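You operate a simulated robot arm through the tools that you are given. There is no shell and no other tool.

The job below is to be done with a simulated two-armed robot. You get a single attempt, and the scene is never put back.

## Task
Sand the rust off the coupling half and stow it in the parts drawer.
Fine: sanding pad back in its spot, drawer shut. Set down upright: sanding pad. Where these are worked on the way, their far stop is far enough and under half their travel is too little: parts drawer. What is to be rubbed or washed off counts as gone when no trace of it is left.

The check looks at the end state, three seconds after you hand in, the way a careful person would. Anything else that was tipped, shoved, dropped, spilled or broken makes it a failure.

## Robot
Two 7-joint arms with two-finger grippers on one trunk that stands fixed in place. Base frame: the origin is at the foot of the trunk, x ahead of it, y to its left, z up. Lengths are in mm, angles in degrees, forces in N, time in s.
The left shoulder is at [78, 151, 988], the right one opposite. With the tool pointing down near the work surface each hand reaches from about 240 to 780 mm from the base axis, measured 20 degrees to its own side. Payload 2.54 kg a hand.
The TCP of each hand is the grasp point between the finger pads, 30 mm short of the fingertips. In the tool frame z runs along the fingers and y along their closing line. The gripper opens to 116 mm; its body begins 95 mm behind the TCP.
Orientation is told as [roll, pitch, yaw] about the base's x, y, z axes, in that order, counted from this pose: with the fingers straight down and closing along the base's y, the tool's x points along the base's -x, its y along +y and its z along -z.

## Interface
- The arms move only by the tool jog_arm. It takes "left_commands", "right_commands" or both (then of equal length, played together; a hand with none holds still); each is a list of rows, each an object (a shift or turn left out is 0, a gripper value left out holds the last) with "xyz": the shift along the tool's x, y, z in mm, a list of three; "dr": the turn, a rotation vector about the tool's x, y, z in degrees, a list of three; "gripper": the finger opening in mm, from 0 to 116. In form: [{"xyz": [x, y, z], "dr": [wx, wy, wz], "gripper": gripper}, ...]. A call has 1 to 20 rows; each row shifts and turns the commanded pose from where the row before left it, along the tool's axes as they then stand. Rows are played at 5 a second. More than 50 mm and 8.6 degrees between two rows, or a gripper value outside its range, and nothing of the call is played. Where a pose cannot be reached the arm comes as near as it can. A force on the tool above 40 N (or 10 N above the force at the start of the call, whichever is more), or a blocked arm, ends the call early, and 0.2 s more pass. Each finger travels about 72 mm/s and halts on what it meets, pressing with about 30 N; the grip force reading is that of the motor and also rises with nothing between the fingers. The clock runs only during rows and for 0.2 s after the last one: add rows that do not move to give the fingers time. It gives the time, the measured TCP pose, the force on the tool (base axes), the opening and the grip force at its end, in the units of the frame above (readings bear some noise), with the torque about the TCP (base axes, N m) and any sound that the robot's microphone picked up, and new pictures: "views" is both (left out), scene, wrist or none (wrist: the cameras of the hands that moved).
- Cameras (640 x 400 px; columns grow to the right, rows downward): "scene" is now at [158, 29.8, 1140.6]; the picture's right is [0.31, -0.95, 0.00], its down [-0.24, -0.08, -0.97] and it looks along [0.92, 0.30, -0.26] (base axes); focal length 214 px, centre (320, 200). "left" rides on the left gripper at [69, 15, -122] in its tool frame; the picture's right is [-0.21, 0.98, 0.00], its down [-0.83, -0.18, -0.53] and it looks along [-0.52, -0.11, 0.85] (tool axes); focal length 251 px, centre (320, 200). "right" rides on the right gripper at [69, -15, -122] in its tool frame; the picture's right is [0.21, 0.98, 0.00], its down [-0.83, 0.18, -0.53] and it looks along [-0.52, 0.11, 0.85] (tool axes); focal length 251 px, centre (320, 200). There is no depth. A picture from a camera that has moved, and an enlarged one, comes with that camera's place and axes in the base frame and with its lens.
- raise_lower(by): slides the trunk up (or, below 0, down) by that many mm; the arms and the scene camera ride with it, the base frame stays. It gives what a move gives, with no picture.
- turn_head(pan, tilt): turns the head with the scene camera to pan (to the left, within 80 degrees either way) and tilt (down, from -29 to 69), counted from straight ahead of the robot. It gives what a move gives, and a new picture of the scene camera.
- close_up(camera, box): a new picture of the part [left, top, right, bottom] of that camera's present view, enlarged. It takes no simulated time.
- close_job(): hands the job in; it is judged then, once.

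Nothing tells you positions but the pictures and the camera data. Unless the task says otherwise, let go and move clear before handing in.

The tools are called after ">>>" by a JSON object that holds its "op" and its "data". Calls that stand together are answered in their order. jog_arm: Moves the arms, as the interface text tells. Its arguments: {"type":"object","properties":{"left_commands":{"type":"array","items":{"type":"object","properties":{"xyz":{"type":"array","items":{"type":"number"}},"dr":{"type":"array","items":{"type":"number"}},"gripper":{"type":"number"}}}},"right_commands":{"type":"array","items":{"type":"object","properties":{"xyz":{"type":"array","items":{"type":"number"}},"dr":{"type":"array","items":{"type":"number"}},"gripper":{"type":"number"}}}},"views":{"type":"string","enum":["both","scene","wrist","none"]}},"required":[]} The other tools are called the same way: raise_lower (by) moves the trunk up or down; turn_head (pan, tilt) turns the head that bears the scene camera; close_up (camera, box) takes an enlarged picture of a part of a camera's view; close_job () hands the job in.

At the start:

```text
clock: 0.0
left_tcp_pos: [418.5, 437.7, 1125.4]
left_ee_rot: [0.0, 0.0, 0.0]
left_contact_force: [-0.3, 0.3, -0.2]
left_wrist_torque: [0.01, 0.0, 0.0]
left_gripper_width: 115.9
left_grasp_force: 0.1
right_tcp_pos: [480.9, -17.0, 1146.3]
right_ee_rot: [0.0, 0.1, 0.0]
right_contact_force: [-0.1, -0.8, 0.2]
right_wrist_torque: [-0.01, -0.01, 0.02]
right_gripper_width: 116.0
right_grasp_force: 0.0
trunk travel left (down, up): [-225.0, 64.0]
head pan, tilt (commanded): [17.8, 14.9]
```

scene: 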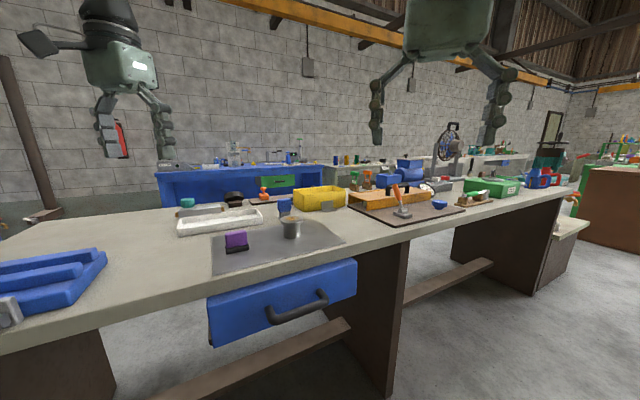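
right: 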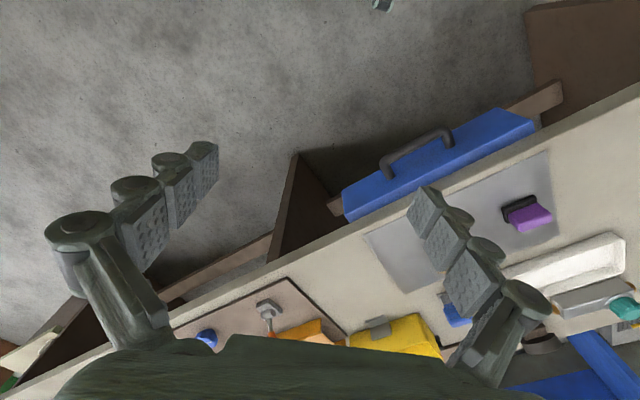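
left: 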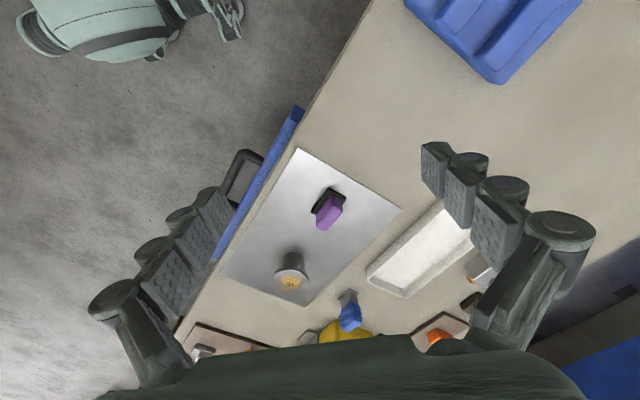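

I see a bench with a steel sheet carrying a purple sanding pad and a round coupling half with rust on top, and a blue drawer under the bench. First I take enlarged pictures to work out the positions.

>>> {"op": "close_up", "data": {"camera": "scene", "box": [160, 180, 400, 330]}}

>>> {"op": "close_up", "data": {"camera": "left", "box": [200, 130, 440, 330]}}

>>> {"op": "close_up", "data": {"camera": "right", "box": [320, 80, 640, 330]}}

```text
2.67 times, centred on (280, 255) of scene
camera zoom: at [158.0, 29.8, 1140.6], right [0.31, -0.95, 0.0], down [-0.24, -0.08, -0.97], along [0.92, 0.3, -0.26], focal length 572 px, centre (427, 53)
```

zoom: 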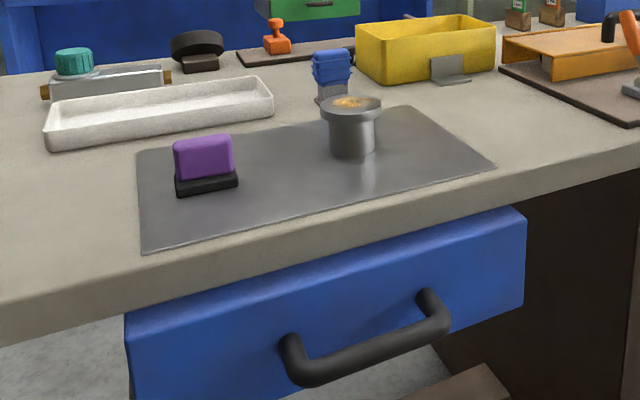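

```text
2.00 times, centred on (320, 230) of left
camera zoom: at [348.9, 451.5, 1247.2], right [0.21, 0.98, 0.0], down [0.83, -0.18, 0.53], along [0.52, -0.11, -0.85], focal length 503 px, centre (320, 140)
```

zoom: 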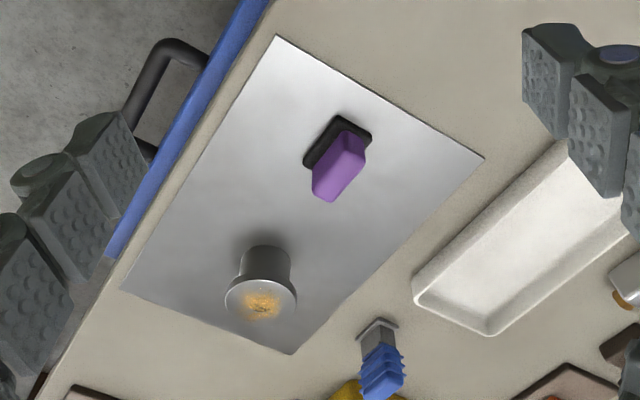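

```text
1.60 times, centred on (480, 205) of right
camera zoom: at [413.1, -33.0, 1267.3], right [-0.21, 0.98, 0.0], down [0.83, 0.18, 0.53], along [0.52, 0.11, -0.85], focal length 402 px, centre (64, 192)
```

zoom: 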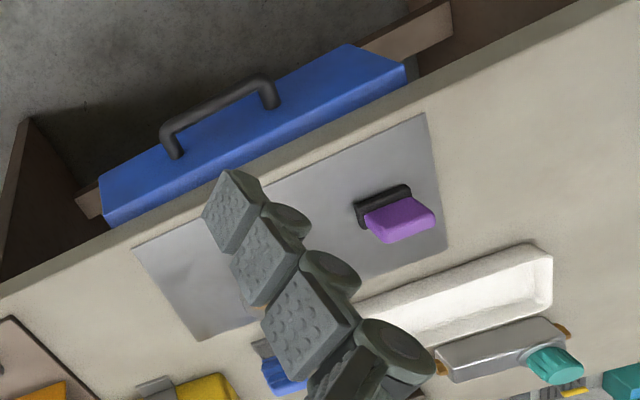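

The bench edge runs at about -44° in the base frame, its top near z=854. The pad is near (600,370) and the coupling near (729,307). I move the left hand in for a better look and tilt the head down for the drawer.

>>> {"op": "jog_arm", "data": {"left_commands": [{"xyz": [-40, -20, 0]}, {"xyz": [-40, -20, 0]}, {"xyz": [-40, -20, 0]}], "views": "wrist"}}

>>> {"op": "turn_head", "data": {"pan": 38, "tilt": 38}}

```text
clock: 0.8
left_tcp_pos: [539.0, 374.7, 1123.1]
left_ee_rot: [0.1, 0.0, -0.1]
left_contact_force: [0.3, -0.5, 0.4]
left_wrist_torque: [0.02, -0.02, 0.01]
left_gripper_width: 115.9
left_grasp_force: 0.1
right_tcp_pos: [481.8, -17.6, 1145.6]
right_ee_rot: [0.0, 0.0, -0.1]
right_contact_force: [0.1, -0.1, -0.3]
right_wrist_torque: [-0.01, 0.0, 0.0]
right_gripper_width: 116.0
right_grasp_force: 0.1
trunk travel left (down, up): [-225.0, 64.0]
head pan, tilt (commanded): [17.8, 14.9]
camera left: at [469.2, 389.3, 1246.4], right [0.22, 0.98, 0.0], down [0.83, -0.18, 0.53], along [0.52, -0.12, -0.85], focal length 251 px, centre (320, 200)
```

left: 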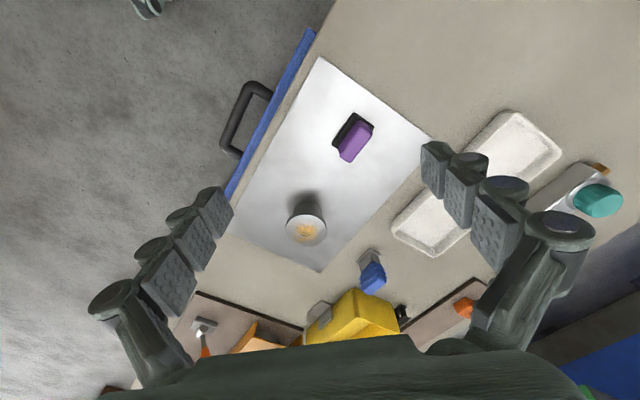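

```text
clock: 1.7
left_tcp_pos: [537.2, 374.7, 1124.5]
left_ee_rot: [0.0, -0.1, 0.0]
left_contact_force: [-0.4, 0.3, 0.0]
left_wrist_torque: [0.02, -0.01, -0.02]
left_gripper_width: 116.2
left_grasp_force: 0.0
right_tcp_pos: [481.5, -17.1, 1145.8]
right_ee_rot: [0.0, 0.0, 0.0]
right_contact_force: [-0.5, -0.2, -0.1]
right_wrist_torque: [-0.03, 0.01, 0.01]
right_gripper_width: 116.2
right_grasp_force: 0.1
trunk travel left (down, up): [-225.0, 64.0]
head pan, tilt (commanded): [38.0, 38.0]
camera scene: at [137.1, 54.4, 1104.0], right [0.61, -0.79, 0.0], down [-0.48, -0.38, -0.79], along [0.62, 0.48, -0.62], focal length 214 px, centre (320, 200)
```

scene: 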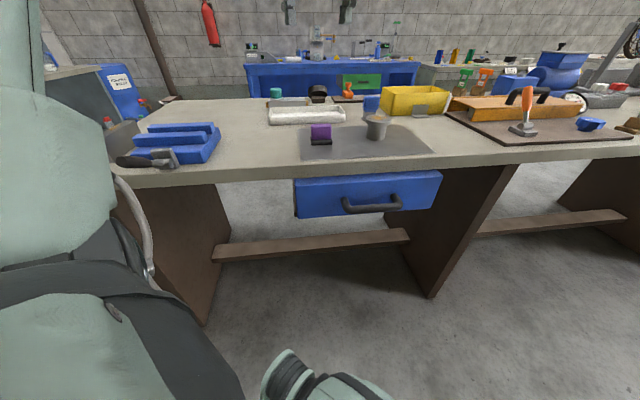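

>>> {"op": "close_up", "data": {"camera": "scene", "box": [270, 100, 460, 230]}}

>>> {"op": "close_up", "data": {"camera": "left", "box": [210, 60, 450, 270]}}

```text
3.08 times, centred on (365, 165) of scene
camera zoom: at [137.1, 54.4, 1104.0], right [0.61, -0.79, 0.0], down [-0.48, -0.38, -0.79], along [0.62, 0.48, -0.62], focal length 660 px, centre (182, 308)
```

zoom: 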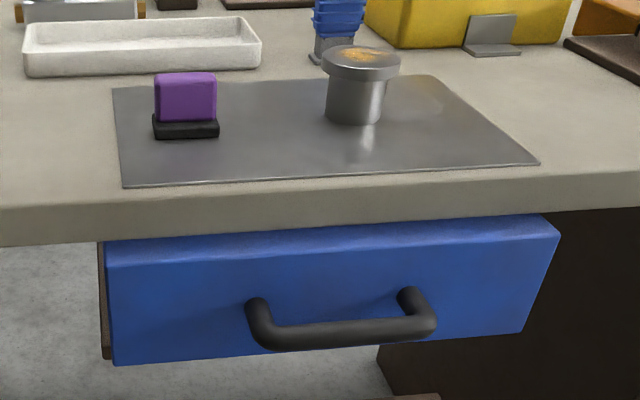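

```text
1.90 times, centred on (330, 165) of left
camera zoom: at [467.7, 389.9, 1246.9], right [0.21, 0.98, 0.0], down [0.83, -0.18, 0.53], along [0.52, -0.11, -0.85], focal length 479 px, centre (301, 267)
```

zoom: 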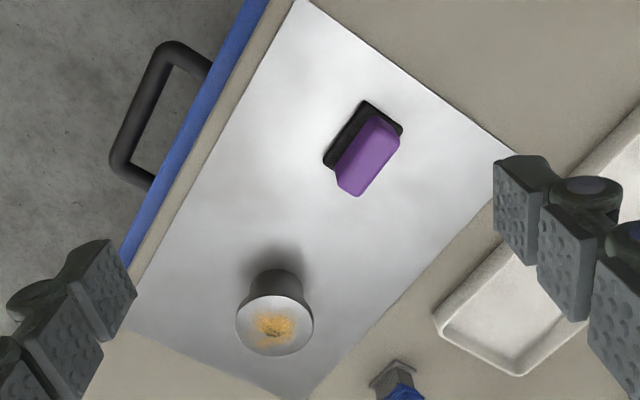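

The pad sits near (596,410), the coupling near (733,309) with its top near z=907, and the drawer handle runs about (507,256)–(607,156) at z≈748. I raise the trunk for reach, then turn the left hand 45° to line up with the bench and look at the pad from closer.

>>> {"op": "raise_lower", "data": {"by": 60}}

>>> {"op": "jog_arm", "data": {"left_commands": [{"dr": [0, 0, 7.5]}, {"dr": [0, 0, 7.5]}, {"dr": [0, 0, 7.5]}, {"dr": [0, 0, 7.5]}, {"dr": [0, 0, 7.5]}, {"dr": [0, 0, 7.5]}, {}], "views": "both"}}

```text
clock: 2.7
left_tcp_pos: [535.4, 374.6, 1183.5]
left_ee_rot: [0.0, 0.0, 0.0]
left_contact_force: [-0.4, -0.5, -0.7]
left_wrist_torque: [-0.02, 0.0, 0.03]
left_gripper_width: 116.3
left_grasp_force: 0.1
right_tcp_pos: [482.1, -17.3, 1205.2]
right_ee_rot: [0.0, 0.0, -0.1]
right_contact_force: [-0.6, 0.1, -0.5]
right_wrist_torque: [0.02, -0.01, 0.02]
right_gripper_width: 116.1
right_grasp_force: 0.0
trunk travel left (down, up): [-285.0, 4.0]
head pan, tilt (commanded): [38.0, 38.0]
```

```text
clock: 4.3
left_tcp_pos: [537.8, 374.4, 1183.3]
left_ee_rot: [-0.1, 0.0, -45.1]
left_contact_force: [0.8, 0.1, 0.5]
left_wrist_torque: [0.03, 0.0, 0.02]
left_gripper_width: 115.9
left_grasp_force: 0.0
right_tcp_pos: [481.1, -17.7, 1205.3]
right_ee_rot: [0.0, 0.0, 0.0]
right_contact_force: [0.3, -0.1, 0.4]
right_wrist_torque: [0.03, 0.0, -0.03]
right_gripper_width: 116.2
right_grasp_force: 0.1
trunk travel left (down, up): [-285.0, 4.0]
head pan, tilt (commanded): [38.0, 38.0]
camera scene: at [137.1, 54.4, 1163.9], right [0.62, -0.79, 0.0], down [-0.49, -0.38, -0.79], along [0.62, 0.48, -0.62], focal length 214 px, centre (320, 200)
camera left: at [499.2, 434.0, 1307.0], right [0.84, 0.54, 0.0], down [0.45, -0.71, 0.53], along [0.29, -0.45, -0.85], focal length 251 px, centre (320, 200)
```

scene: 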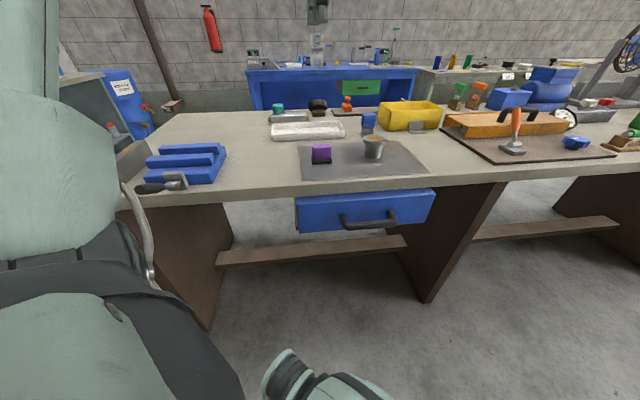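
left: 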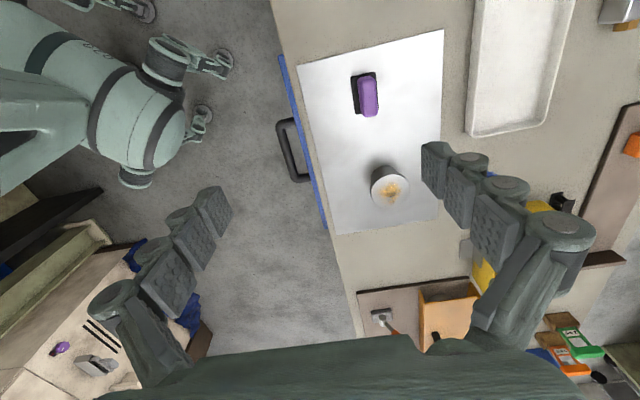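

The pad and the coupling are both in this view. I enlarge it to fix their positions before going down.

>>> {"op": "close_up", "data": {"camera": "left", "box": [270, 20, 470, 240]}}

>>> {"op": "close_up", "data": {"camera": "scene", "box": [280, 120, 450, 240]}}

```text
1.82 times, centred on (370, 130) of left
camera zoom: at [499.2, 434.0, 1307.0], right [0.84, 0.54, 0.0], down [0.45, -0.71, 0.53], along [0.29, -0.45, -0.85], focal length 457 px, centre (229, 327)
```

zoom: 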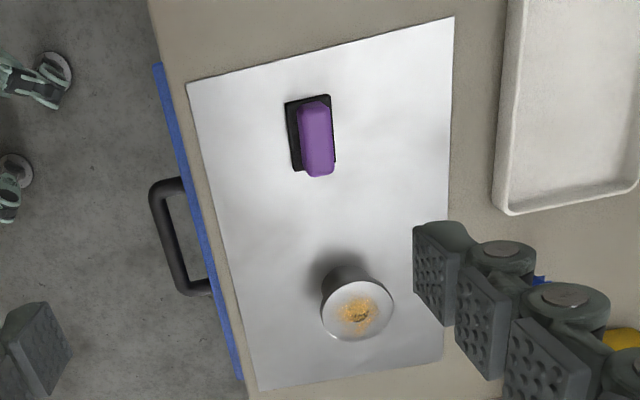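

```text
3.33 times, centred on (365, 180) of scene
camera zoom: at [137.1, 54.4, 1163.9], right [0.62, -0.79, 0.0], down [-0.49, -0.38, -0.79], along [0.62, 0.48, -0.62], focal length 715 px, centre (170, 267)
```

zoom: 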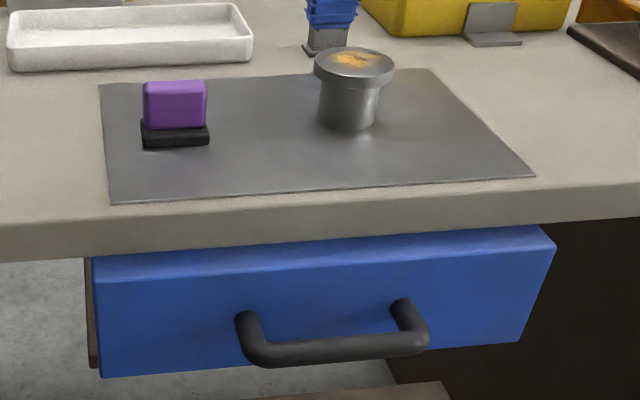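

The pad centre comes out near (599,415). I go down above it to z≈1000 and check the alignment from there.

>>> {"op": "jog_arm", "data": {"left_commands": [{"xyz": [-2.5, 14.4, 36.6]}, {"xyz": [-2.5, 14.4, 36.6]}, {"xyz": [-2.5, 14.4, 36.6]}, {"xyz": [-2.5, 14.4, 36.6]}, {"xyz": [-2.5, 14.4, 36.6]}, {}], "views": "both"}}

```text
clock: 5.7
left_tcp_pos: [596.9, 418.4, 1001.5]
left_ee_rot: [0.0, 0.1, -45.0]
left_contact_force: [0.5, -0.1, 0.2]
left_wrist_torque: [0.01, -0.01, 0.02]
left_gripper_width: 116.0
left_grasp_force: 0.1
right_tcp_pos: [480.6, -18.3, 1205.5]
right_ee_rot: [0.1, 0.0, 0.0]
right_contact_force: [-1.0, -0.4, -0.3]
right_wrist_torque: [0.02, 0.0, 0.0]
right_gripper_width: 116.0
right_grasp_force: 0.0
trunk travel left (down, up): [-285.0, 4.0]
head pan, tilt (commanded): [38.0, 38.0]
camera scene: at [136.9, 54.2, 1164.0], right [0.62, -0.79, 0.0], down [-0.48, -0.38, -0.79], along [0.62, 0.49, -0.62], focal length 214 px, centre (320, 200)
camera left: at [558.3, 477.0, 1124.4], right [0.84, 0.54, 0.0], down [0.45, -0.71, 0.53], along [0.29, -0.45, -0.85], focal length 251 px, centre (320, 200)
```

scene: 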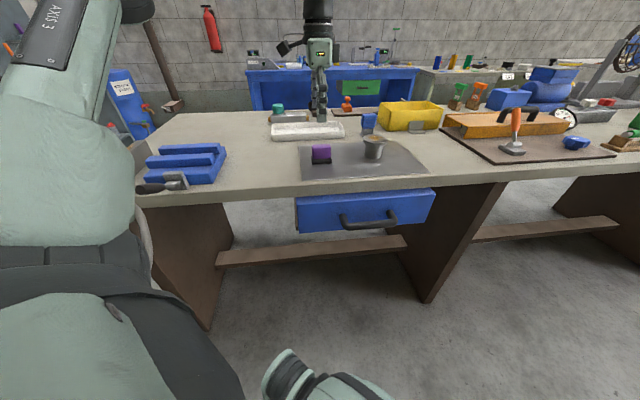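
left: 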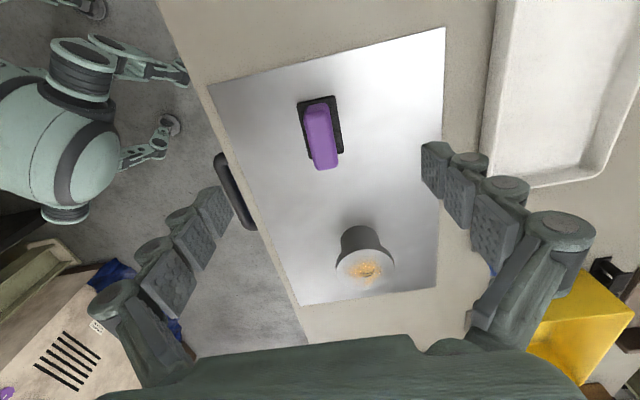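

>>> {"op": "close_up", "data": {"camera": "left", "box": [270, 80, 400, 180]}}

>>> {"op": "close_up", "data": {"camera": "scene", "box": [270, 80, 400, 180]}}

>>> {"op": "close_up", "data": {"camera": "left", "box": [310, 210, 420, 290]}}

```text
4.00 times, centred on (335, 130) of left
camera zoom: at [558.3, 477.0, 1124.4], right [0.84, 0.54, 0.0], down [0.45, -0.71, 0.53], along [0.29, -0.45, -0.85], focal length 1006 px, centre (260, 480)
```

zoom: 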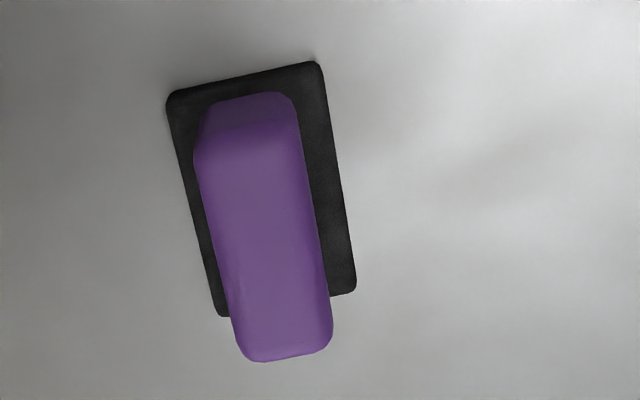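

```text
4.00 times, centred on (335, 130) of scene
camera zoom: at [136.9, 54.2, 1164.0], right [0.62, -0.79, 0.0], down [-0.48, -0.38, -0.79], along [0.62, 0.49, -0.62], focal length 858 px, centre (260, 480)
```

zoom: 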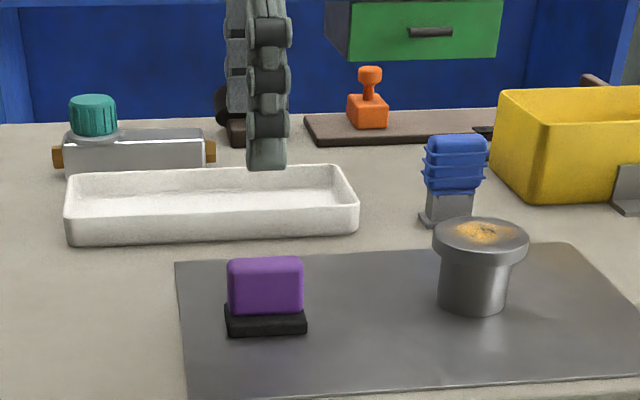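

```text
5.00 times, centred on (365, 250) of left
camera zoom: at [558.3, 477.0, 1124.4], right [0.84, 0.54, 0.0], down [0.45, -0.71, 0.53], along [0.29, -0.45, -0.85], focal length 1257 px, centre (95, -50)
```

zoom: 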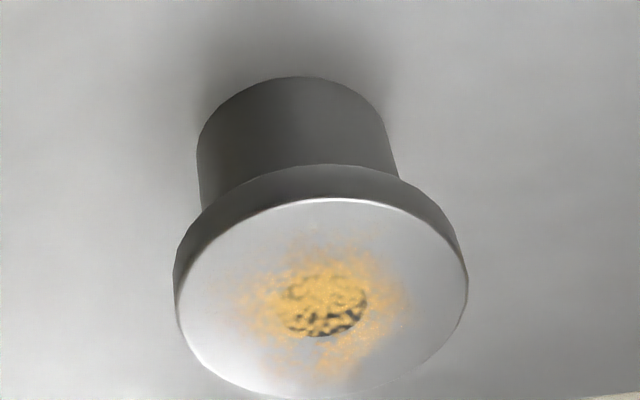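

The pad is aligned with the bench axes, its handle about 22 mm wide and its top near z=910. I go down astride the handle to z≈904 and stop there to check before closing.

>>> {"op": "jog_arm", "data": {"left_commands": [{"xyz": [-5, 0, 30]}, {"xyz": [0, 0, 30]}, {"xyz": [0, 0, 25]}, {"xyz": [0, 0, 11]}, {}], "views": "both"}}

>>> {"op": "close_up", "data": {"camera": "scene", "box": [270, 110, 400, 190]}}

```text
clock: 6.9
left_tcp_pos: [601.3, 413.6, 903.8]
left_ee_rot: [0.1, -0.1, -44.9]
left_contact_force: [0.3, -0.1, 1.0]
left_wrist_torque: [-0.02, 0.0, 0.05]
left_gripper_width: 116.3
left_grasp_force: 0.0
right_tcp_pos: [480.7, -17.5, 1205.5]
right_ee_rot: [0.1, 0.1, 0.1]
right_contact_force: [0.0, 0.3, -0.8]
right_wrist_torque: [-0.01, -0.02, 0.0]
right_gripper_width: 115.6
right_grasp_force: 0.1
trunk travel left (down, up): [-285.0, 4.0]
head pan, tilt (commanded): [38.0, 38.0]
camera scene: at [137.1, 54.4, 1163.9], right [0.62, -0.79, 0.0], down [-0.49, -0.38, -0.79], along [0.62, 0.48, -0.62], focal length 214 px, centre (320, 200)
camera left: at [562.3, 473.0, 1027.5], right [0.84, 0.54, 0.0], down [0.46, -0.71, 0.53], along [0.29, -0.45, -0.85], focal length 251 px, centre (320, 200)
```

scene: 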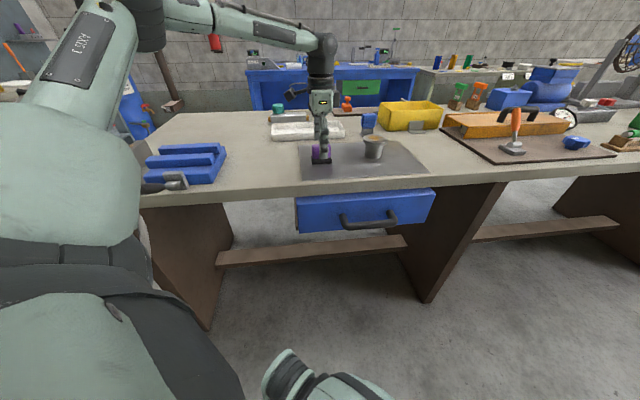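
left: 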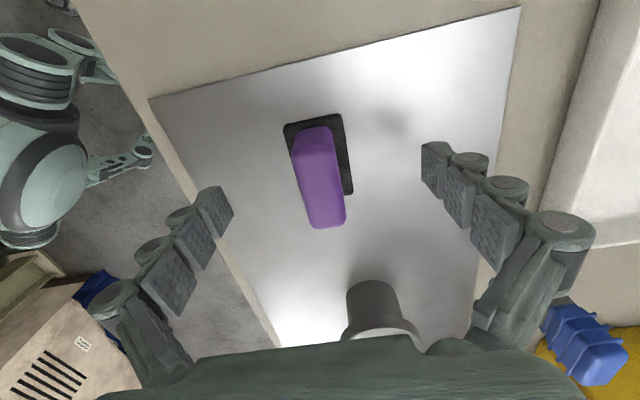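

```text
4.92 times, centred on (335, 150) of scene
camera zoom: at [137.1, 54.4, 1163.9], right [0.62, -0.79, 0.0], down [-0.49, -0.38, -0.79], along [0.62, 0.48, -0.62], focal length 1056 px, centre (246, 446)
```

zoom: 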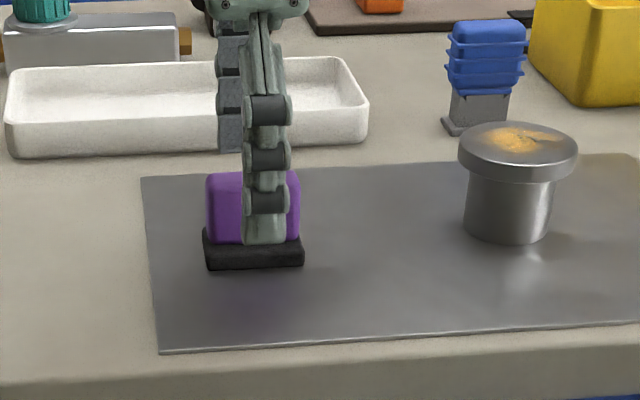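

The fingers straddle the handle well clear of the base. I close on it.

>>> {"op": "jog_arm", "data": {"left_commands": [{"gripper": 60}, {"gripper": 15}, {}, {}, {}, {}], "views": "both"}}

>>> {"op": "close_up", "data": {"camera": "scene", "box": [270, 110, 400, 190]}}

```text
clock: 8.3
left_tcp_pos: [601.6, 413.9, 905.5]
left_ee_rot: [0.0, 0.0, -44.9]
left_contact_force: [0.4, 0.1, 0.3]
left_wrist_torque: [-0.02, 0.02, 0.02]
left_gripper_width: 22.7
left_grasp_force: 30.0
right_tcp_pos: [481.5, -17.7, 1205.4]
right_ee_rot: [0.0, 0.0, 0.0]
right_contact_force: [-0.6, 0.7, 0.0]
right_wrist_torque: [0.01, -0.01, -0.02]
right_gripper_width: 115.9
right_grasp_force: 0.0
trunk travel left (down, up): [-285.0, 4.0]
head pan, tilt (commanded): [38.0, 38.0]
camera scene: at [137.2, 54.4, 1163.9], right [0.62, -0.79, 0.0], down [-0.49, -0.38, -0.79], along [0.62, 0.48, -0.62], focal length 214 px, centre (320, 200)
camera left: at [562.4, 472.9, 1027.7], right [0.84, 0.54, 0.0], down [0.46, -0.71, 0.53], along [0.29, -0.45, -0.85], focal length 251 px, centre (320, 200)
```

scene: 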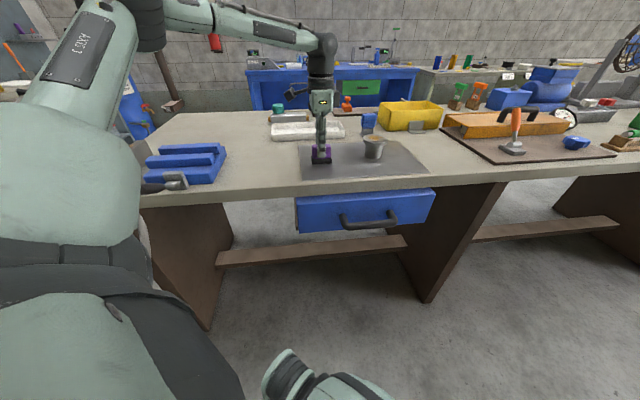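
left: 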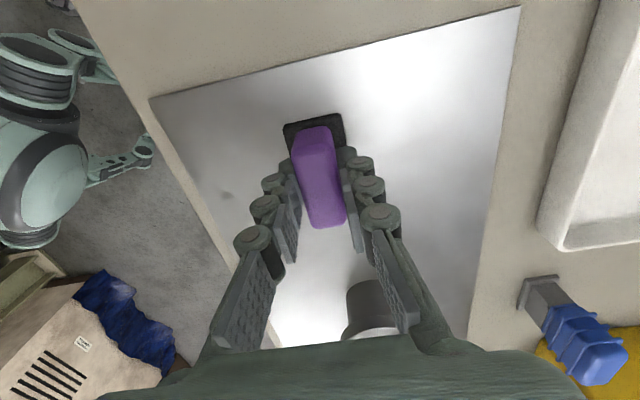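

```text
4.92 times, centred on (335, 150) of scene
camera zoom: at [137.2, 54.4, 1163.9], right [0.62, -0.79, 0.0], down [-0.49, -0.38, -0.79], along [0.62, 0.48, -0.62], focal length 1056 px, centre (246, 446)
```

zoom: 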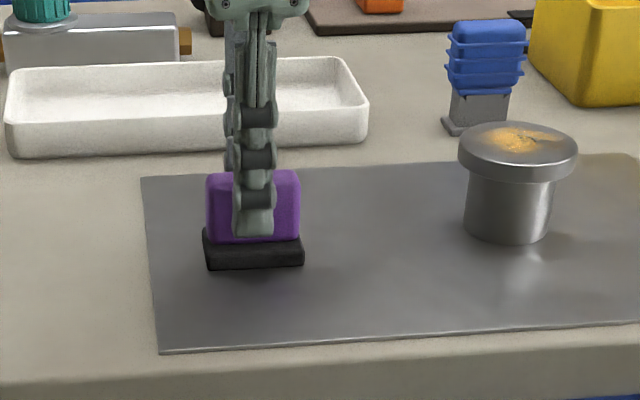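

The pad is gripped (22.7 mm) without having shifted. I lift it 80 mm and carry it over to above the coupling at about (735,308).

>>> {"op": "jog_arm", "data": {"left_commands": [{"xyz": [0, 0, -20]}, {"xyz": [0, 0, -30]}, {"xyz": [0, 0, -30]}, {"xyz": [-30, 3.6, 0]}, {"xyz": [-35, 4, 0]}, {"xyz": [-35, 4, 0]}, {"xyz": [-35, 4, 0]}, {"xyz": [-34, 4, 0]}, {}], "views": "both"}}

>>> {"op": "close_up", "data": {"camera": "scene", "box": [290, 90, 440, 190]}}

```text
clock: 10.3
left_tcp_pos: [688.7, 318.1, 978.3]
left_ee_rot: [0.1, -0.1, -45.0]
left_contact_force: [0.5, -0.2, -0.4]
left_wrist_torque: [0.0, -0.03, -0.04]
left_gripper_width: 22.7
left_grasp_force: 30.0
left hand out of reach, approached as far as the arm can: row 7, 8
right_tcp_pos: [480.3, -17.1, 1206.3]
right_ee_rot: [0.0, 0.1, 0.0]
right_contact_force: [0.4, 0.7, -0.5]
right_wrist_torque: [0.02, 0.0, 0.0]
right_gripper_width: 116.0
right_grasp_force: 0.1
trunk travel left (down, up): [-285.0, 4.0]
head pan, tilt (commanded): [38.0, 38.0]
camera scene: at [136.9, 54.3, 1163.9], right [0.62, -0.79, 0.0], down [-0.49, -0.38, -0.79], along [0.62, 0.49, -0.62], focal length 214 px, centre (320, 200)
camera left: at [648.7, 376.2, 1100.9], right [0.84, 0.54, 0.0], down [0.45, -0.71, 0.54], along [0.29, -0.45, -0.84], focal length 251 px, centre (320, 200)
```

scene: 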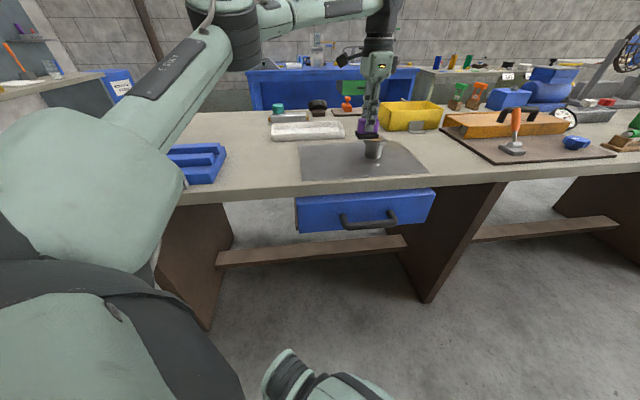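
left: 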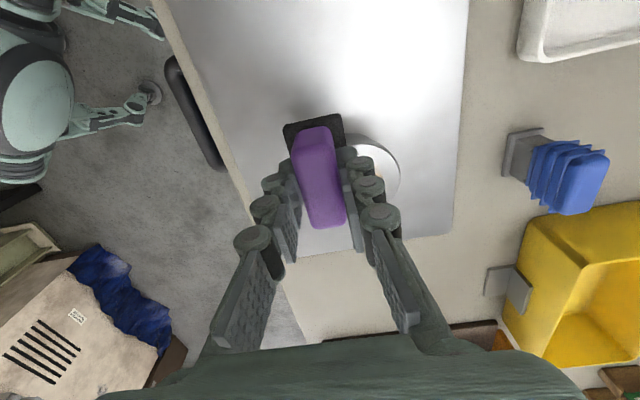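

```text
4.00 times, centred on (365, 140) of scene
camera zoom: at [136.9, 54.3, 1163.9], right [0.62, -0.79, 0.0], down [-0.49, -0.38, -0.79], along [0.62, 0.49, -0.62], focal length 858 px, centre (140, 440)
```

zoom: 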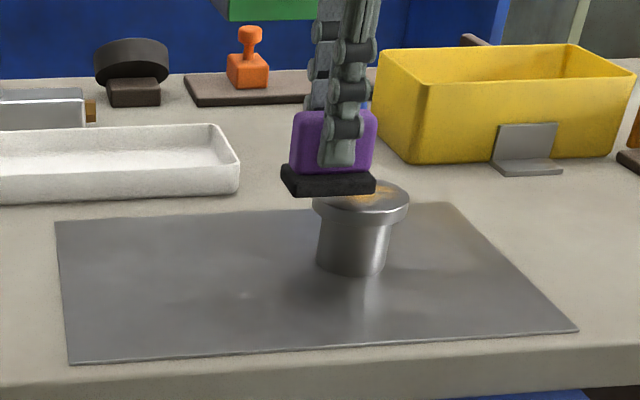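

The arm cannot reach the coupling with the tool straight down. The steadier plan is to put the pad back in its spot, bring the coupling closer with a tilted hand, then sand it there. I start back along the bench and check how the commanded pose was kept.

>>> {"op": "jog_arm", "data": {"left_commands": [{"xyz": [40, 0, 0]}, {"xyz": [40, 0, 0]}, {}], "views": "none"}}

```text
clock: 11.1
left_tcp_pos: [630.1, 373.4, 977.3]
left_ee_rot: [0.1, 0.0, -45.0]
left_contact_force: [-0.2, -0.8, -0.6]
left_wrist_torque: [-0.02, 0.01, 0.0]
left_gripper_width: 23.0
left_grasp_force: 29.9
right_tcp_pos: [481.6, -17.5, 1204.8]
right_ee_rot: [-0.1, 0.0, 0.1]
right_contact_force: [0.2, -0.3, 0.0]
right_wrist_torque: [0.02, -0.02, 0.0]
right_gripper_width: 116.1
right_grasp_force: 0.0
trunk travel left (down, up): [-285.0, 4.0]
head pan, tilt (commanded): [38.0, 38.0]
```

>>> {"op": "jog_arm", "data": {"left_commands": [{"xyz": [49, 8.2, 0]}, {"xyz": [0, 0, 25]}, {"xyz": [0, 0, 25]}, {}, {}], "views": "none"}}

>>> {"op": "jog_arm", "data": {"left_commands": [{}], "views": "both"}}

>>> {"op": "close_up", "data": {"camera": "scene", "box": [270, 110, 400, 190]}}

```text
clock: 12.3
left_tcp_pos: [602.9, 414.9, 927.3]
left_ee_rot: [0.0, 0.0, -45.0]
left_contact_force: [0.2, -0.2, -0.6]
left_wrist_torque: [-0.03, 0.02, -0.01]
left_gripper_width: 22.7
left_grasp_force: 30.3
right_tcp_pos: [480.9, -17.8, 1204.8]
right_ee_rot: [0.0, 0.0, 0.1]
right_contact_force: [0.1, -0.4, -0.7]
right_wrist_torque: [0.02, 0.03, 0.01]
right_gripper_width: 116.0
right_grasp_force: 0.1
trunk travel left (down, up): [-285.0, 4.0]
head pan, tilt (commanded): [38.0, 38.0]
```

```text
clock: 12.7
left_tcp_pos: [603.0, 415.5, 926.6]
left_ee_rot: [0.0, -0.1, -45.1]
left_contact_force: [-0.2, 0.1, -0.6]
left_wrist_torque: [0.02, 0.0, 0.01]
left_gripper_width: 22.8
left_grasp_force: 29.5
right_tcp_pos: [482.1, -18.2, 1205.3]
right_ee_rot: [0.0, 0.1, 0.0]
right_contact_force: [0.9, 0.7, -0.6]
right_wrist_torque: [-0.03, -0.01, 0.0]
right_gripper_width: 116.2
right_grasp_force: 0.2
trunk travel left (down, up): [-285.0, 4.0]
head pan, tilt (commanded): [38.0, 38.0]
camera scene: at [137.2, 54.4, 1163.9], right [0.62, -0.79, 0.0], down [-0.49, -0.38, -0.79], along [0.62, 0.48, -0.62], focal length 214 px, centre (320, 200)
camera left: at [564.1, 473.7, 1050.4], right [0.84, 0.54, 0.0], down [0.46, -0.71, 0.53], along [0.29, -0.45, -0.85], focal length 251 px, centre (320, 200)
```

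scene: 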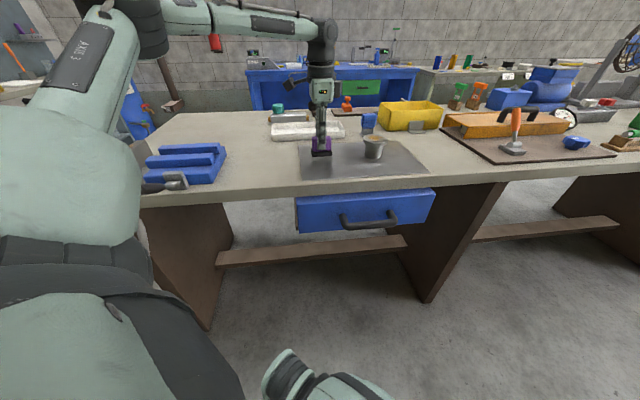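
left: 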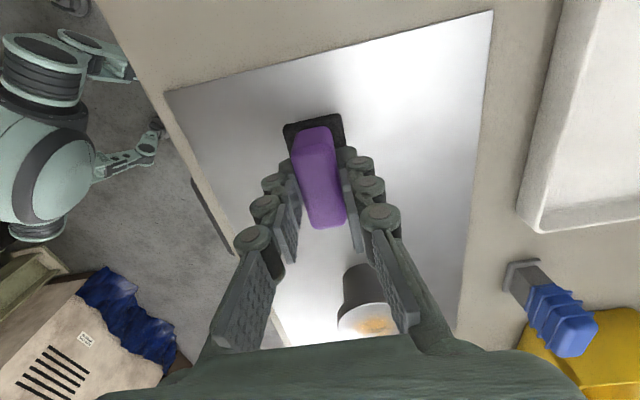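

```text
4.92 times, centred on (335, 150) of scene
camera zoom: at [137.2, 54.4, 1163.9], right [0.62, -0.79, 0.0], down [-0.49, -0.38, -0.79], along [0.62, 0.48, -0.62], focal length 1056 px, centre (246, 446)
```

zoom: 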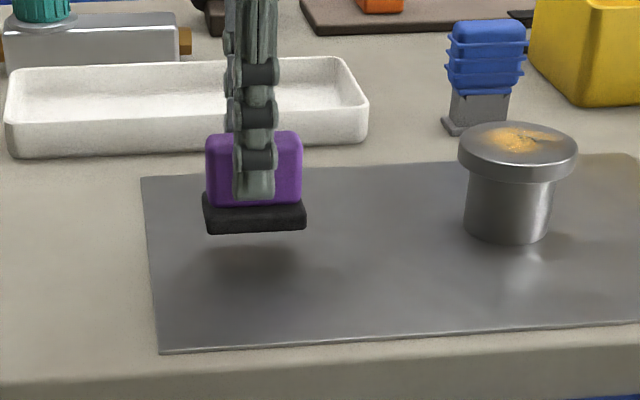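

The pad is back above its spot, about 2 mm too far in; I correct that and lower it slowly to contact.

>>> {"op": "jog_arm", "data": {"left_commands": [{"xyz": [0, -2, 10]}, {"xyz": [0, 0, 7]}, {"xyz": [0, 0, 1.5]}, {"xyz": [0, 0, 1.5]}, {}, {}], "views": "none"}}

```text
clock: 14.1
left_tcp_pos: [600.9, 412.3, 906.5]
left_ee_rot: [0.0, 0.0, -45.0]
left_contact_force: [-0.2, -0.1, -0.7]
left_wrist_torque: [0.0, -0.01, -0.01]
left_gripper_width: 22.7
left_grasp_force: 30.3
right_tcp_pos: [481.7, -16.5, 1205.9]
right_ee_rot: [-0.1, 0.0, 0.0]
right_contact_force: [-0.1, 0.3, 0.0]
right_wrist_torque: [0.03, -0.01, 0.01]
right_gripper_width: 116.0
right_grasp_force: 0.2
trunk travel left (down, up): [-285.0, 4.0]
head pan, tilt (commanded): [38.0, 38.0]
```

>>> {"op": "jog_arm", "data": {"left_commands": [{"xyz": [0, 0.5, 0.7]}, {"xyz": [0, 0, 0.7]}, {}], "views": "none"}}

>>> {"op": "close_up", "data": {"camera": "scene", "box": [270, 110, 400, 190]}}

```text
clock: 14.9
left_tcp_pos: [600.7, 414.0, 907.3]
left_ee_rot: [-0.1, -0.1, -45.0]
left_contact_force: [0.1, 0.2, -1.6]
left_wrist_torque: [0.02, 0.0, -0.04]
left_gripper_width: 22.6
left_grasp_force: 29.8
right_tcp_pos: [481.1, -17.8, 1205.5]
right_ee_rot: [0.0, 0.0, 0.0]
right_contact_force: [0.4, -0.5, 1.0]
right_wrist_torque: [-0.03, -0.01, -0.02]
right_gripper_width: 116.0
right_grasp_force: 0.1
trunk travel left (down, up): [-285.0, 4.0]
head pan, tilt (commanded): [38.0, 38.0]
```

```text
4.92 times, centred on (335, 150) of scene
camera zoom: at [137.2, 54.4, 1163.9], right [0.62, -0.79, 0.0], down [-0.49, -0.38, -0.79], along [0.62, 0.48, -0.62], focal length 1056 px, centre (246, 446)
```

zoom: 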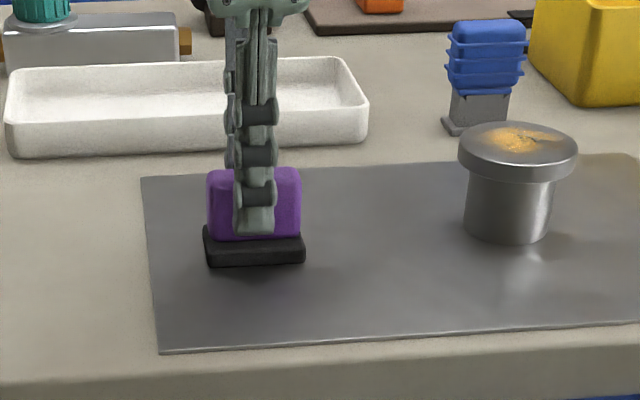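

>>> {"op": "jog_arm", "data": {"left_commands": [{"xyz": [0, 0, 0.8]}, {"xyz": [0, 0, 0.8]}, {"xyz": [0, 0, 0.4]}, {}], "views": "none"}}

>>> {"op": "close_up", "data": {"camera": "scene", "box": [270, 110, 400, 190]}}

```text
clock: 15.9
left_tcp_pos: [601.6, 414.0, 904.9]
left_ee_rot: [0.1, 0.0, -45.0]
left_contact_force: [0.7, 0.0, 0.5]
left_wrist_torque: [0.0, 0.02, -0.02]
left_gripper_width: 22.9
left_grasp_force: 29.9
right_tcp_pos: [481.2, -18.2, 1205.9]
right_ee_rot: [0.0, 0.0, 0.0]
right_contact_force: [0.0, -0.1, 0.1]
right_wrist_torque: [-0.02, 0.03, 0.01]
right_gripper_width: 116.0
right_grasp_force: 0.2
trunk travel left (down, up): [-285.0, 4.0]
head pan, tilt (commanded): [38.0, 38.0]
```

```text
4.92 times, centred on (335, 150) of scene
camera zoom: at [137.1, 54.4, 1163.9], right [0.62, -0.79, 0.0], down [-0.49, -0.38, -0.79], along [0.62, 0.48, -0.62], focal length 1056 px, centre (246, 446)
```

zoom: 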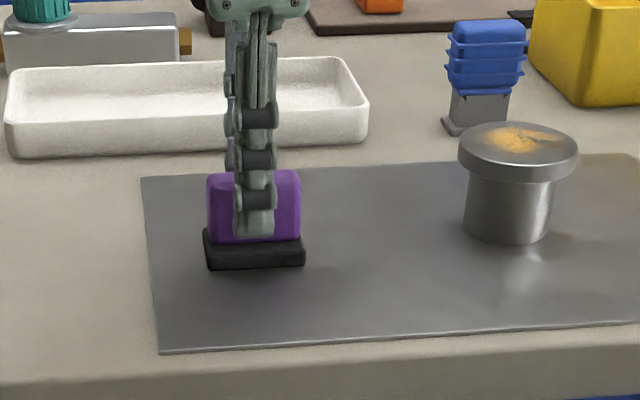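

The pad is at its original height and place. I open and lift straight up.

>>> {"op": "jog_arm", "data": {"left_commands": [{"gripper": 40}, {"gripper": 80}, {}, {}, {"xyz": [0, 0, -20]}, {"xyz": [0, 0, -30]}, {"xyz": [0, 0, -30]}, {"xyz": [0, 0, -20]}, {}], "views": "both"}}

>>> {"op": "close_up", "data": {"camera": "scene", "box": [270, 110, 400, 190]}}

```text
clock: 17.9
left_tcp_pos: [601.3, 413.4, 1004.3]
left_ee_rot: [-0.1, -0.1, -45.0]
left_contact_force: [0.8, -0.2, 0.0]
left_wrist_torque: [0.02, -0.02, 0.04]
left_gripper_width: 79.9
left_grasp_force: 0.1
right_tcp_pos: [481.1, -16.4, 1205.7]
right_ee_rot: [0.0, 0.0, 0.0]
right_contact_force: [-1.1, -0.2, 0.1]
right_wrist_torque: [0.01, 0.01, -0.01]
right_gripper_width: 115.9
right_grasp_force: 0.2
trunk travel left (down, up): [-285.0, 4.0]
head pan, tilt (commanded): [38.0, 38.0]
camera scene: at [137.2, 54.5, 1163.9], right [0.62, -0.79, 0.0], down [-0.49, -0.38, -0.79], along [0.62, 0.48, -0.62], focal length 214 px, centre (320, 200)
camera left: at [562.1, 472.3, 1127.4], right [0.84, 0.54, 0.0], down [0.46, -0.71, 0.53], along [0.29, -0.45, -0.85], focal length 251 px, centre (320, 200)
```

scene: 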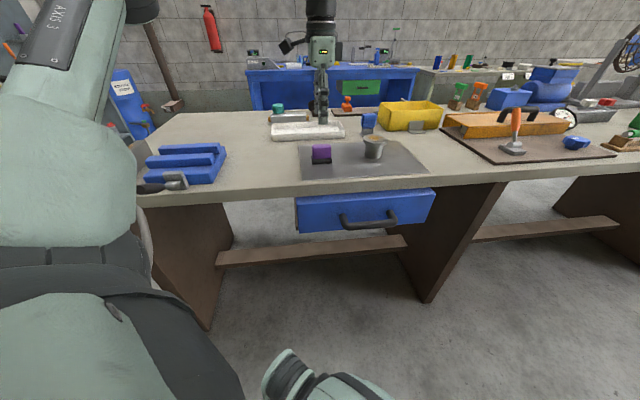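
left: 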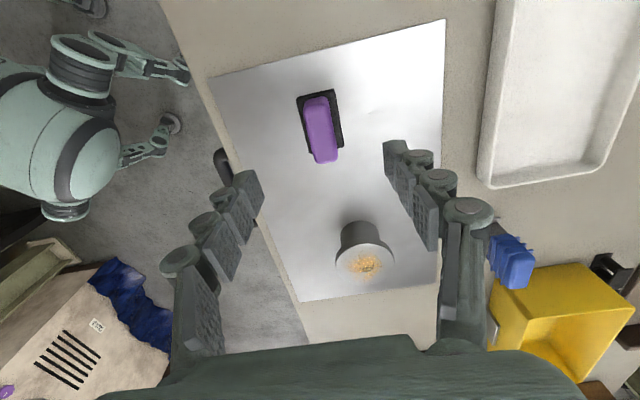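

```text
4.92 times, centred on (335, 150) of scene
camera zoom: at [137.2, 54.5, 1163.9], right [0.62, -0.79, 0.0], down [-0.49, -0.38, -0.79], along [0.62, 0.48, -0.62], focal length 1056 px, centre (246, 446)
```

zoom: 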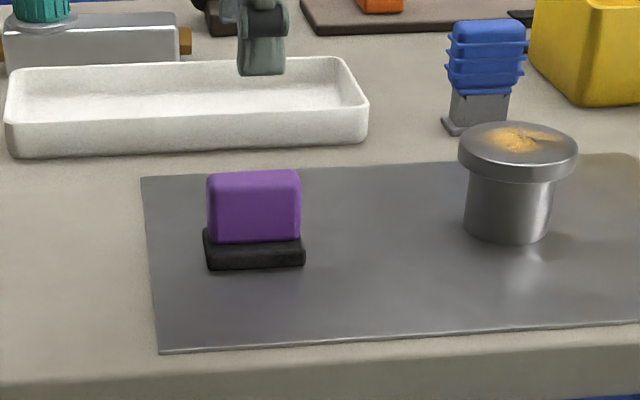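

The pad stands where it was. Now I turn the left hand back to yaw 0, tilt it 25° forward and move towards the coupling with the fingers open along y.

>>> {"op": "jog_arm", "data": {"left_commands": [{"dr": [0, 0, -7.5], "gripper": 116}, {"dr": [0, 0, -7.5]}, {"dr": [0, 0, -7.5]}, {"dr": [0, 0, -7.5]}, {"dr": [0, 0, -7.5]}, {"dr": [0, 0, -7.5]}, {"xyz": [-20, -35, 0]}, {"xyz": [-20, -35, 0]}, {"xyz": [-20, -35, 0]}, {"dr": [0, -8, 0]}, {"dr": [0, -8, 0]}, {"dr": [0, -8, 0]}, {}], "views": "both"}}

```text
clock: 20.7
left_tcp_pos: [660.5, 309.3, 1003.8]
left_ee_rot: [0.0, -24.1, 0.0]
left_contact_force: [0.4, 0.5, 0.0]
left_wrist_torque: [0.02, 0.0, 0.02]
left_gripper_width: 116.2
left_grasp_force: 0.1
right_tcp_pos: [482.7, -18.3, 1206.1]
right_ee_rot: [0.1, 0.0, 0.0]
right_contact_force: [0.1, -0.2, -0.2]
right_wrist_torque: [-0.01, -0.04, 0.01]
right_gripper_width: 116.0
right_grasp_force: 0.0
trunk travel left (down, up): [-285.0, 4.0]
head pan, tilt (commanded): [38.0, 38.0]
camera scene: at [137.3, 54.5, 1163.8], right [0.62, -0.79, 0.0], down [-0.49, -0.38, -0.79], along [0.62, 0.48, -0.62], focal length 214 px, centre (320, 200)
camera left: at [547.9, 323.4, 1088.5], right [0.2, 0.98, 0.09], down [0.54, -0.18, 0.82], along [0.82, -0.11, -0.56], focal length 251 px, centre (320, 200)
```

scene: 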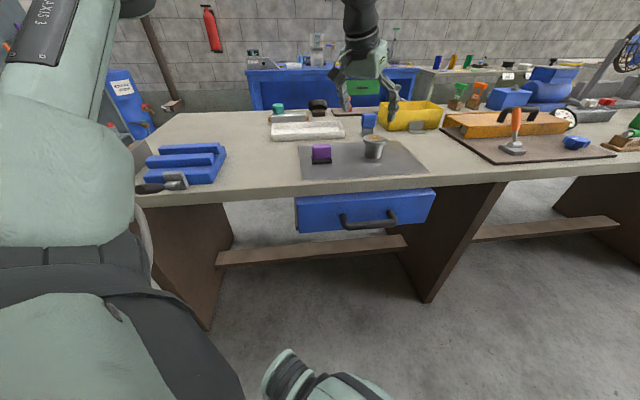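
left: 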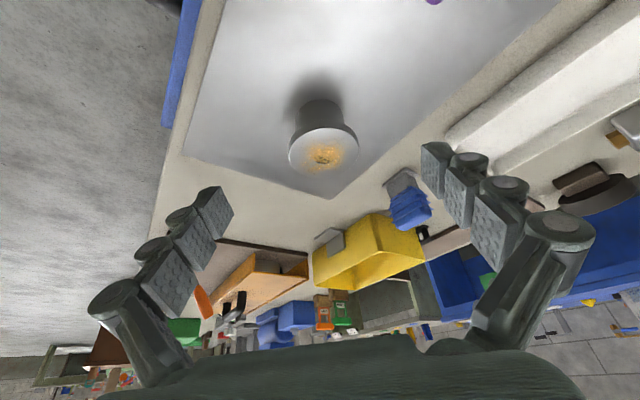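

>>> {"op": "jog_arm", "data": {"left_commands": [{"xyz": [-14, -0.5, 29.6]}, {"xyz": [-14, 0, 29.6]}, {"xyz": [-14, 0, 29.6]}, {}, {}], "views": "both"}}

>>> {"op": "close_up", "data": {"camera": "scene", "box": [290, 90, 440, 190]}}

```text
clock: 21.9
left_tcp_pos: [735.9, 307.6, 938.8]
left_ee_rot: [0.0, -24.0, -0.1]
left_contact_force: [0.0, 0.2, -0.6]
left_wrist_torque: [-0.02, 0.04, -0.01]
left_gripper_width: 116.2
left_grasp_force: 0.0
right_tcp_pos: [481.0, -17.1, 1205.2]
right_ee_rot: [0.1, 0.0, -0.1]
right_contact_force: [0.1, 0.6, 0.4]
right_wrist_torque: [-0.03, 0.01, 0.0]
right_gripper_width: 116.1
right_grasp_force: 0.1
trunk travel left (down, up): [-285.0, 4.0]
head pan, tilt (commanded): [38.0, 38.0]
camera scene: at [137.3, 54.5, 1163.8], right [0.62, -0.79, 0.0], down [-0.49, -0.38, -0.79], along [0.62, 0.48, -0.62], focal length 214 px, centre (320, 200)
camera left: at [622.8, 322.8, 1023.8], right [0.2, 0.98, 0.09], down [0.54, -0.18, 0.82], along [0.82, -0.11, -0.56], focal length 251 px, centre (320, 200)
```

scene: 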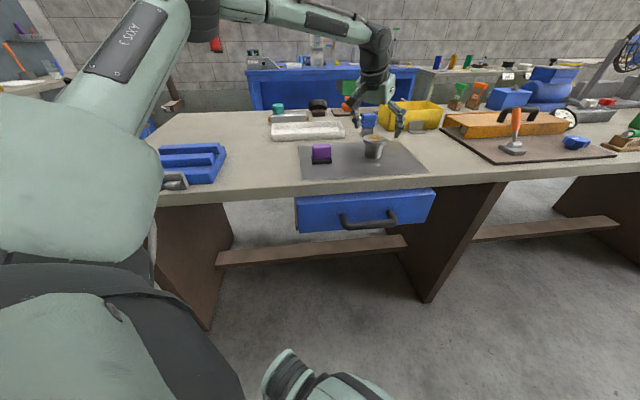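
left: 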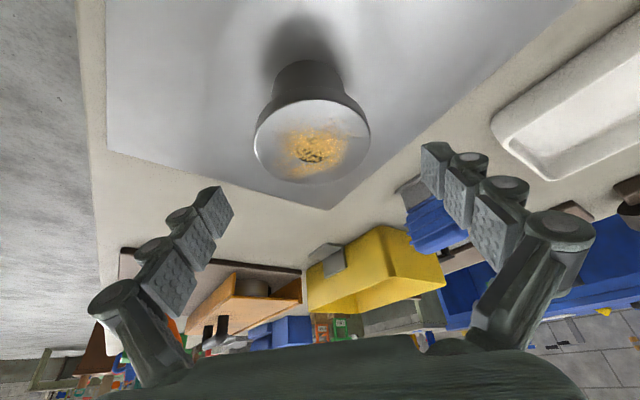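

```text
4.00 times, centred on (365, 140) of scene
camera zoom: at [137.3, 54.5, 1163.8], right [0.62, -0.79, 0.0], down [-0.49, -0.38, -0.79], along [0.62, 0.48, -0.62], focal length 858 px, centre (140, 440)
```

zoom: 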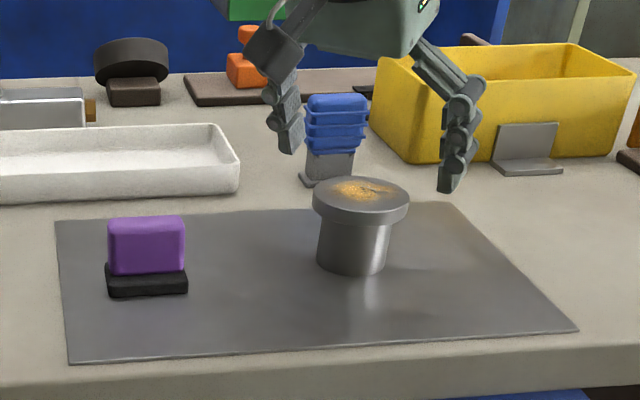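

Reach is fine here. I lower around the flange to z≈899 and close on it.

>>> {"op": "jog_arm", "data": {"left_commands": [{"xyz": [9.5, 0, 17.6]}, {"xyz": [9.5, 0, 17.7]}, {}, {}], "views": "both"}}

>>> {"op": "close_up", "data": {"camera": "scene", "box": [290, 90, 440, 190]}}

```text
clock: 22.9
left_tcp_pos: [732.9, 308.6, 900.5]
left_ee_rot: [0.1, -24.1, 0.1]
left_contact_force: [0.2, 0.1, -0.4]
left_wrist_torque: [0.03, 0.02, -0.04]
left_gripper_width: 115.8
left_grasp_force: 0.0
right_tcp_pos: [481.1, -18.7, 1205.6]
right_ee_rot: [0.1, 0.0, 0.0]
right_contact_force: [-0.6, -1.2, 0.0]
right_wrist_torque: [0.0, 0.0, -0.02]
right_gripper_width: 115.9
right_grasp_force: 0.1
trunk travel left (down, up): [-285.0, 4.0]
head pan, tilt (commanded): [38.0, 38.0]
camera scene: at [137.1, 54.4, 1163.9], right [0.62, -0.79, 0.0], down [-0.49, -0.38, -0.79], along [0.62, 0.48, -0.62], focal length 214 px, centre (320, 200)
camera left: at [619.5, 323.1, 984.9], right [0.2, 0.98, 0.09], down [0.54, -0.18, 0.82], along [0.82, -0.11, -0.56], focal length 251 px, centre (320, 200)
```

scene: 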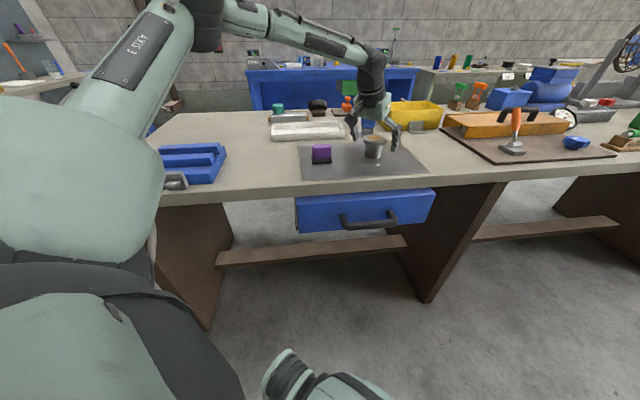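
left: 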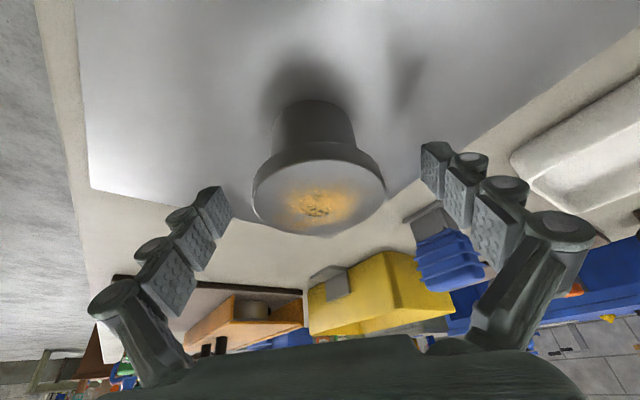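

```text
4.00 times, centred on (365, 140) of scene
camera zoom: at [137.1, 54.4, 1163.9], right [0.62, -0.79, 0.0], down [-0.49, -0.38, -0.79], along [0.62, 0.48, -0.62], focal length 858 px, centre (140, 440)
```

zoom: 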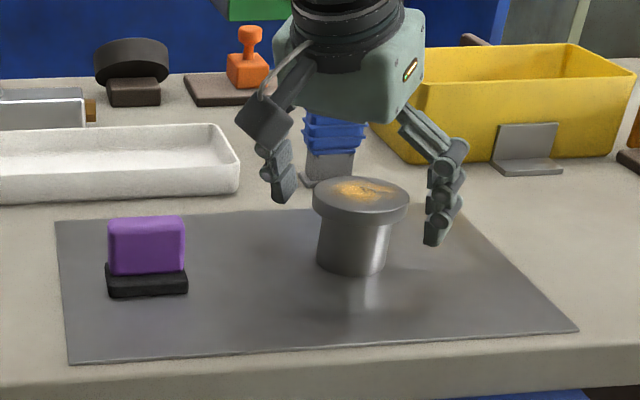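

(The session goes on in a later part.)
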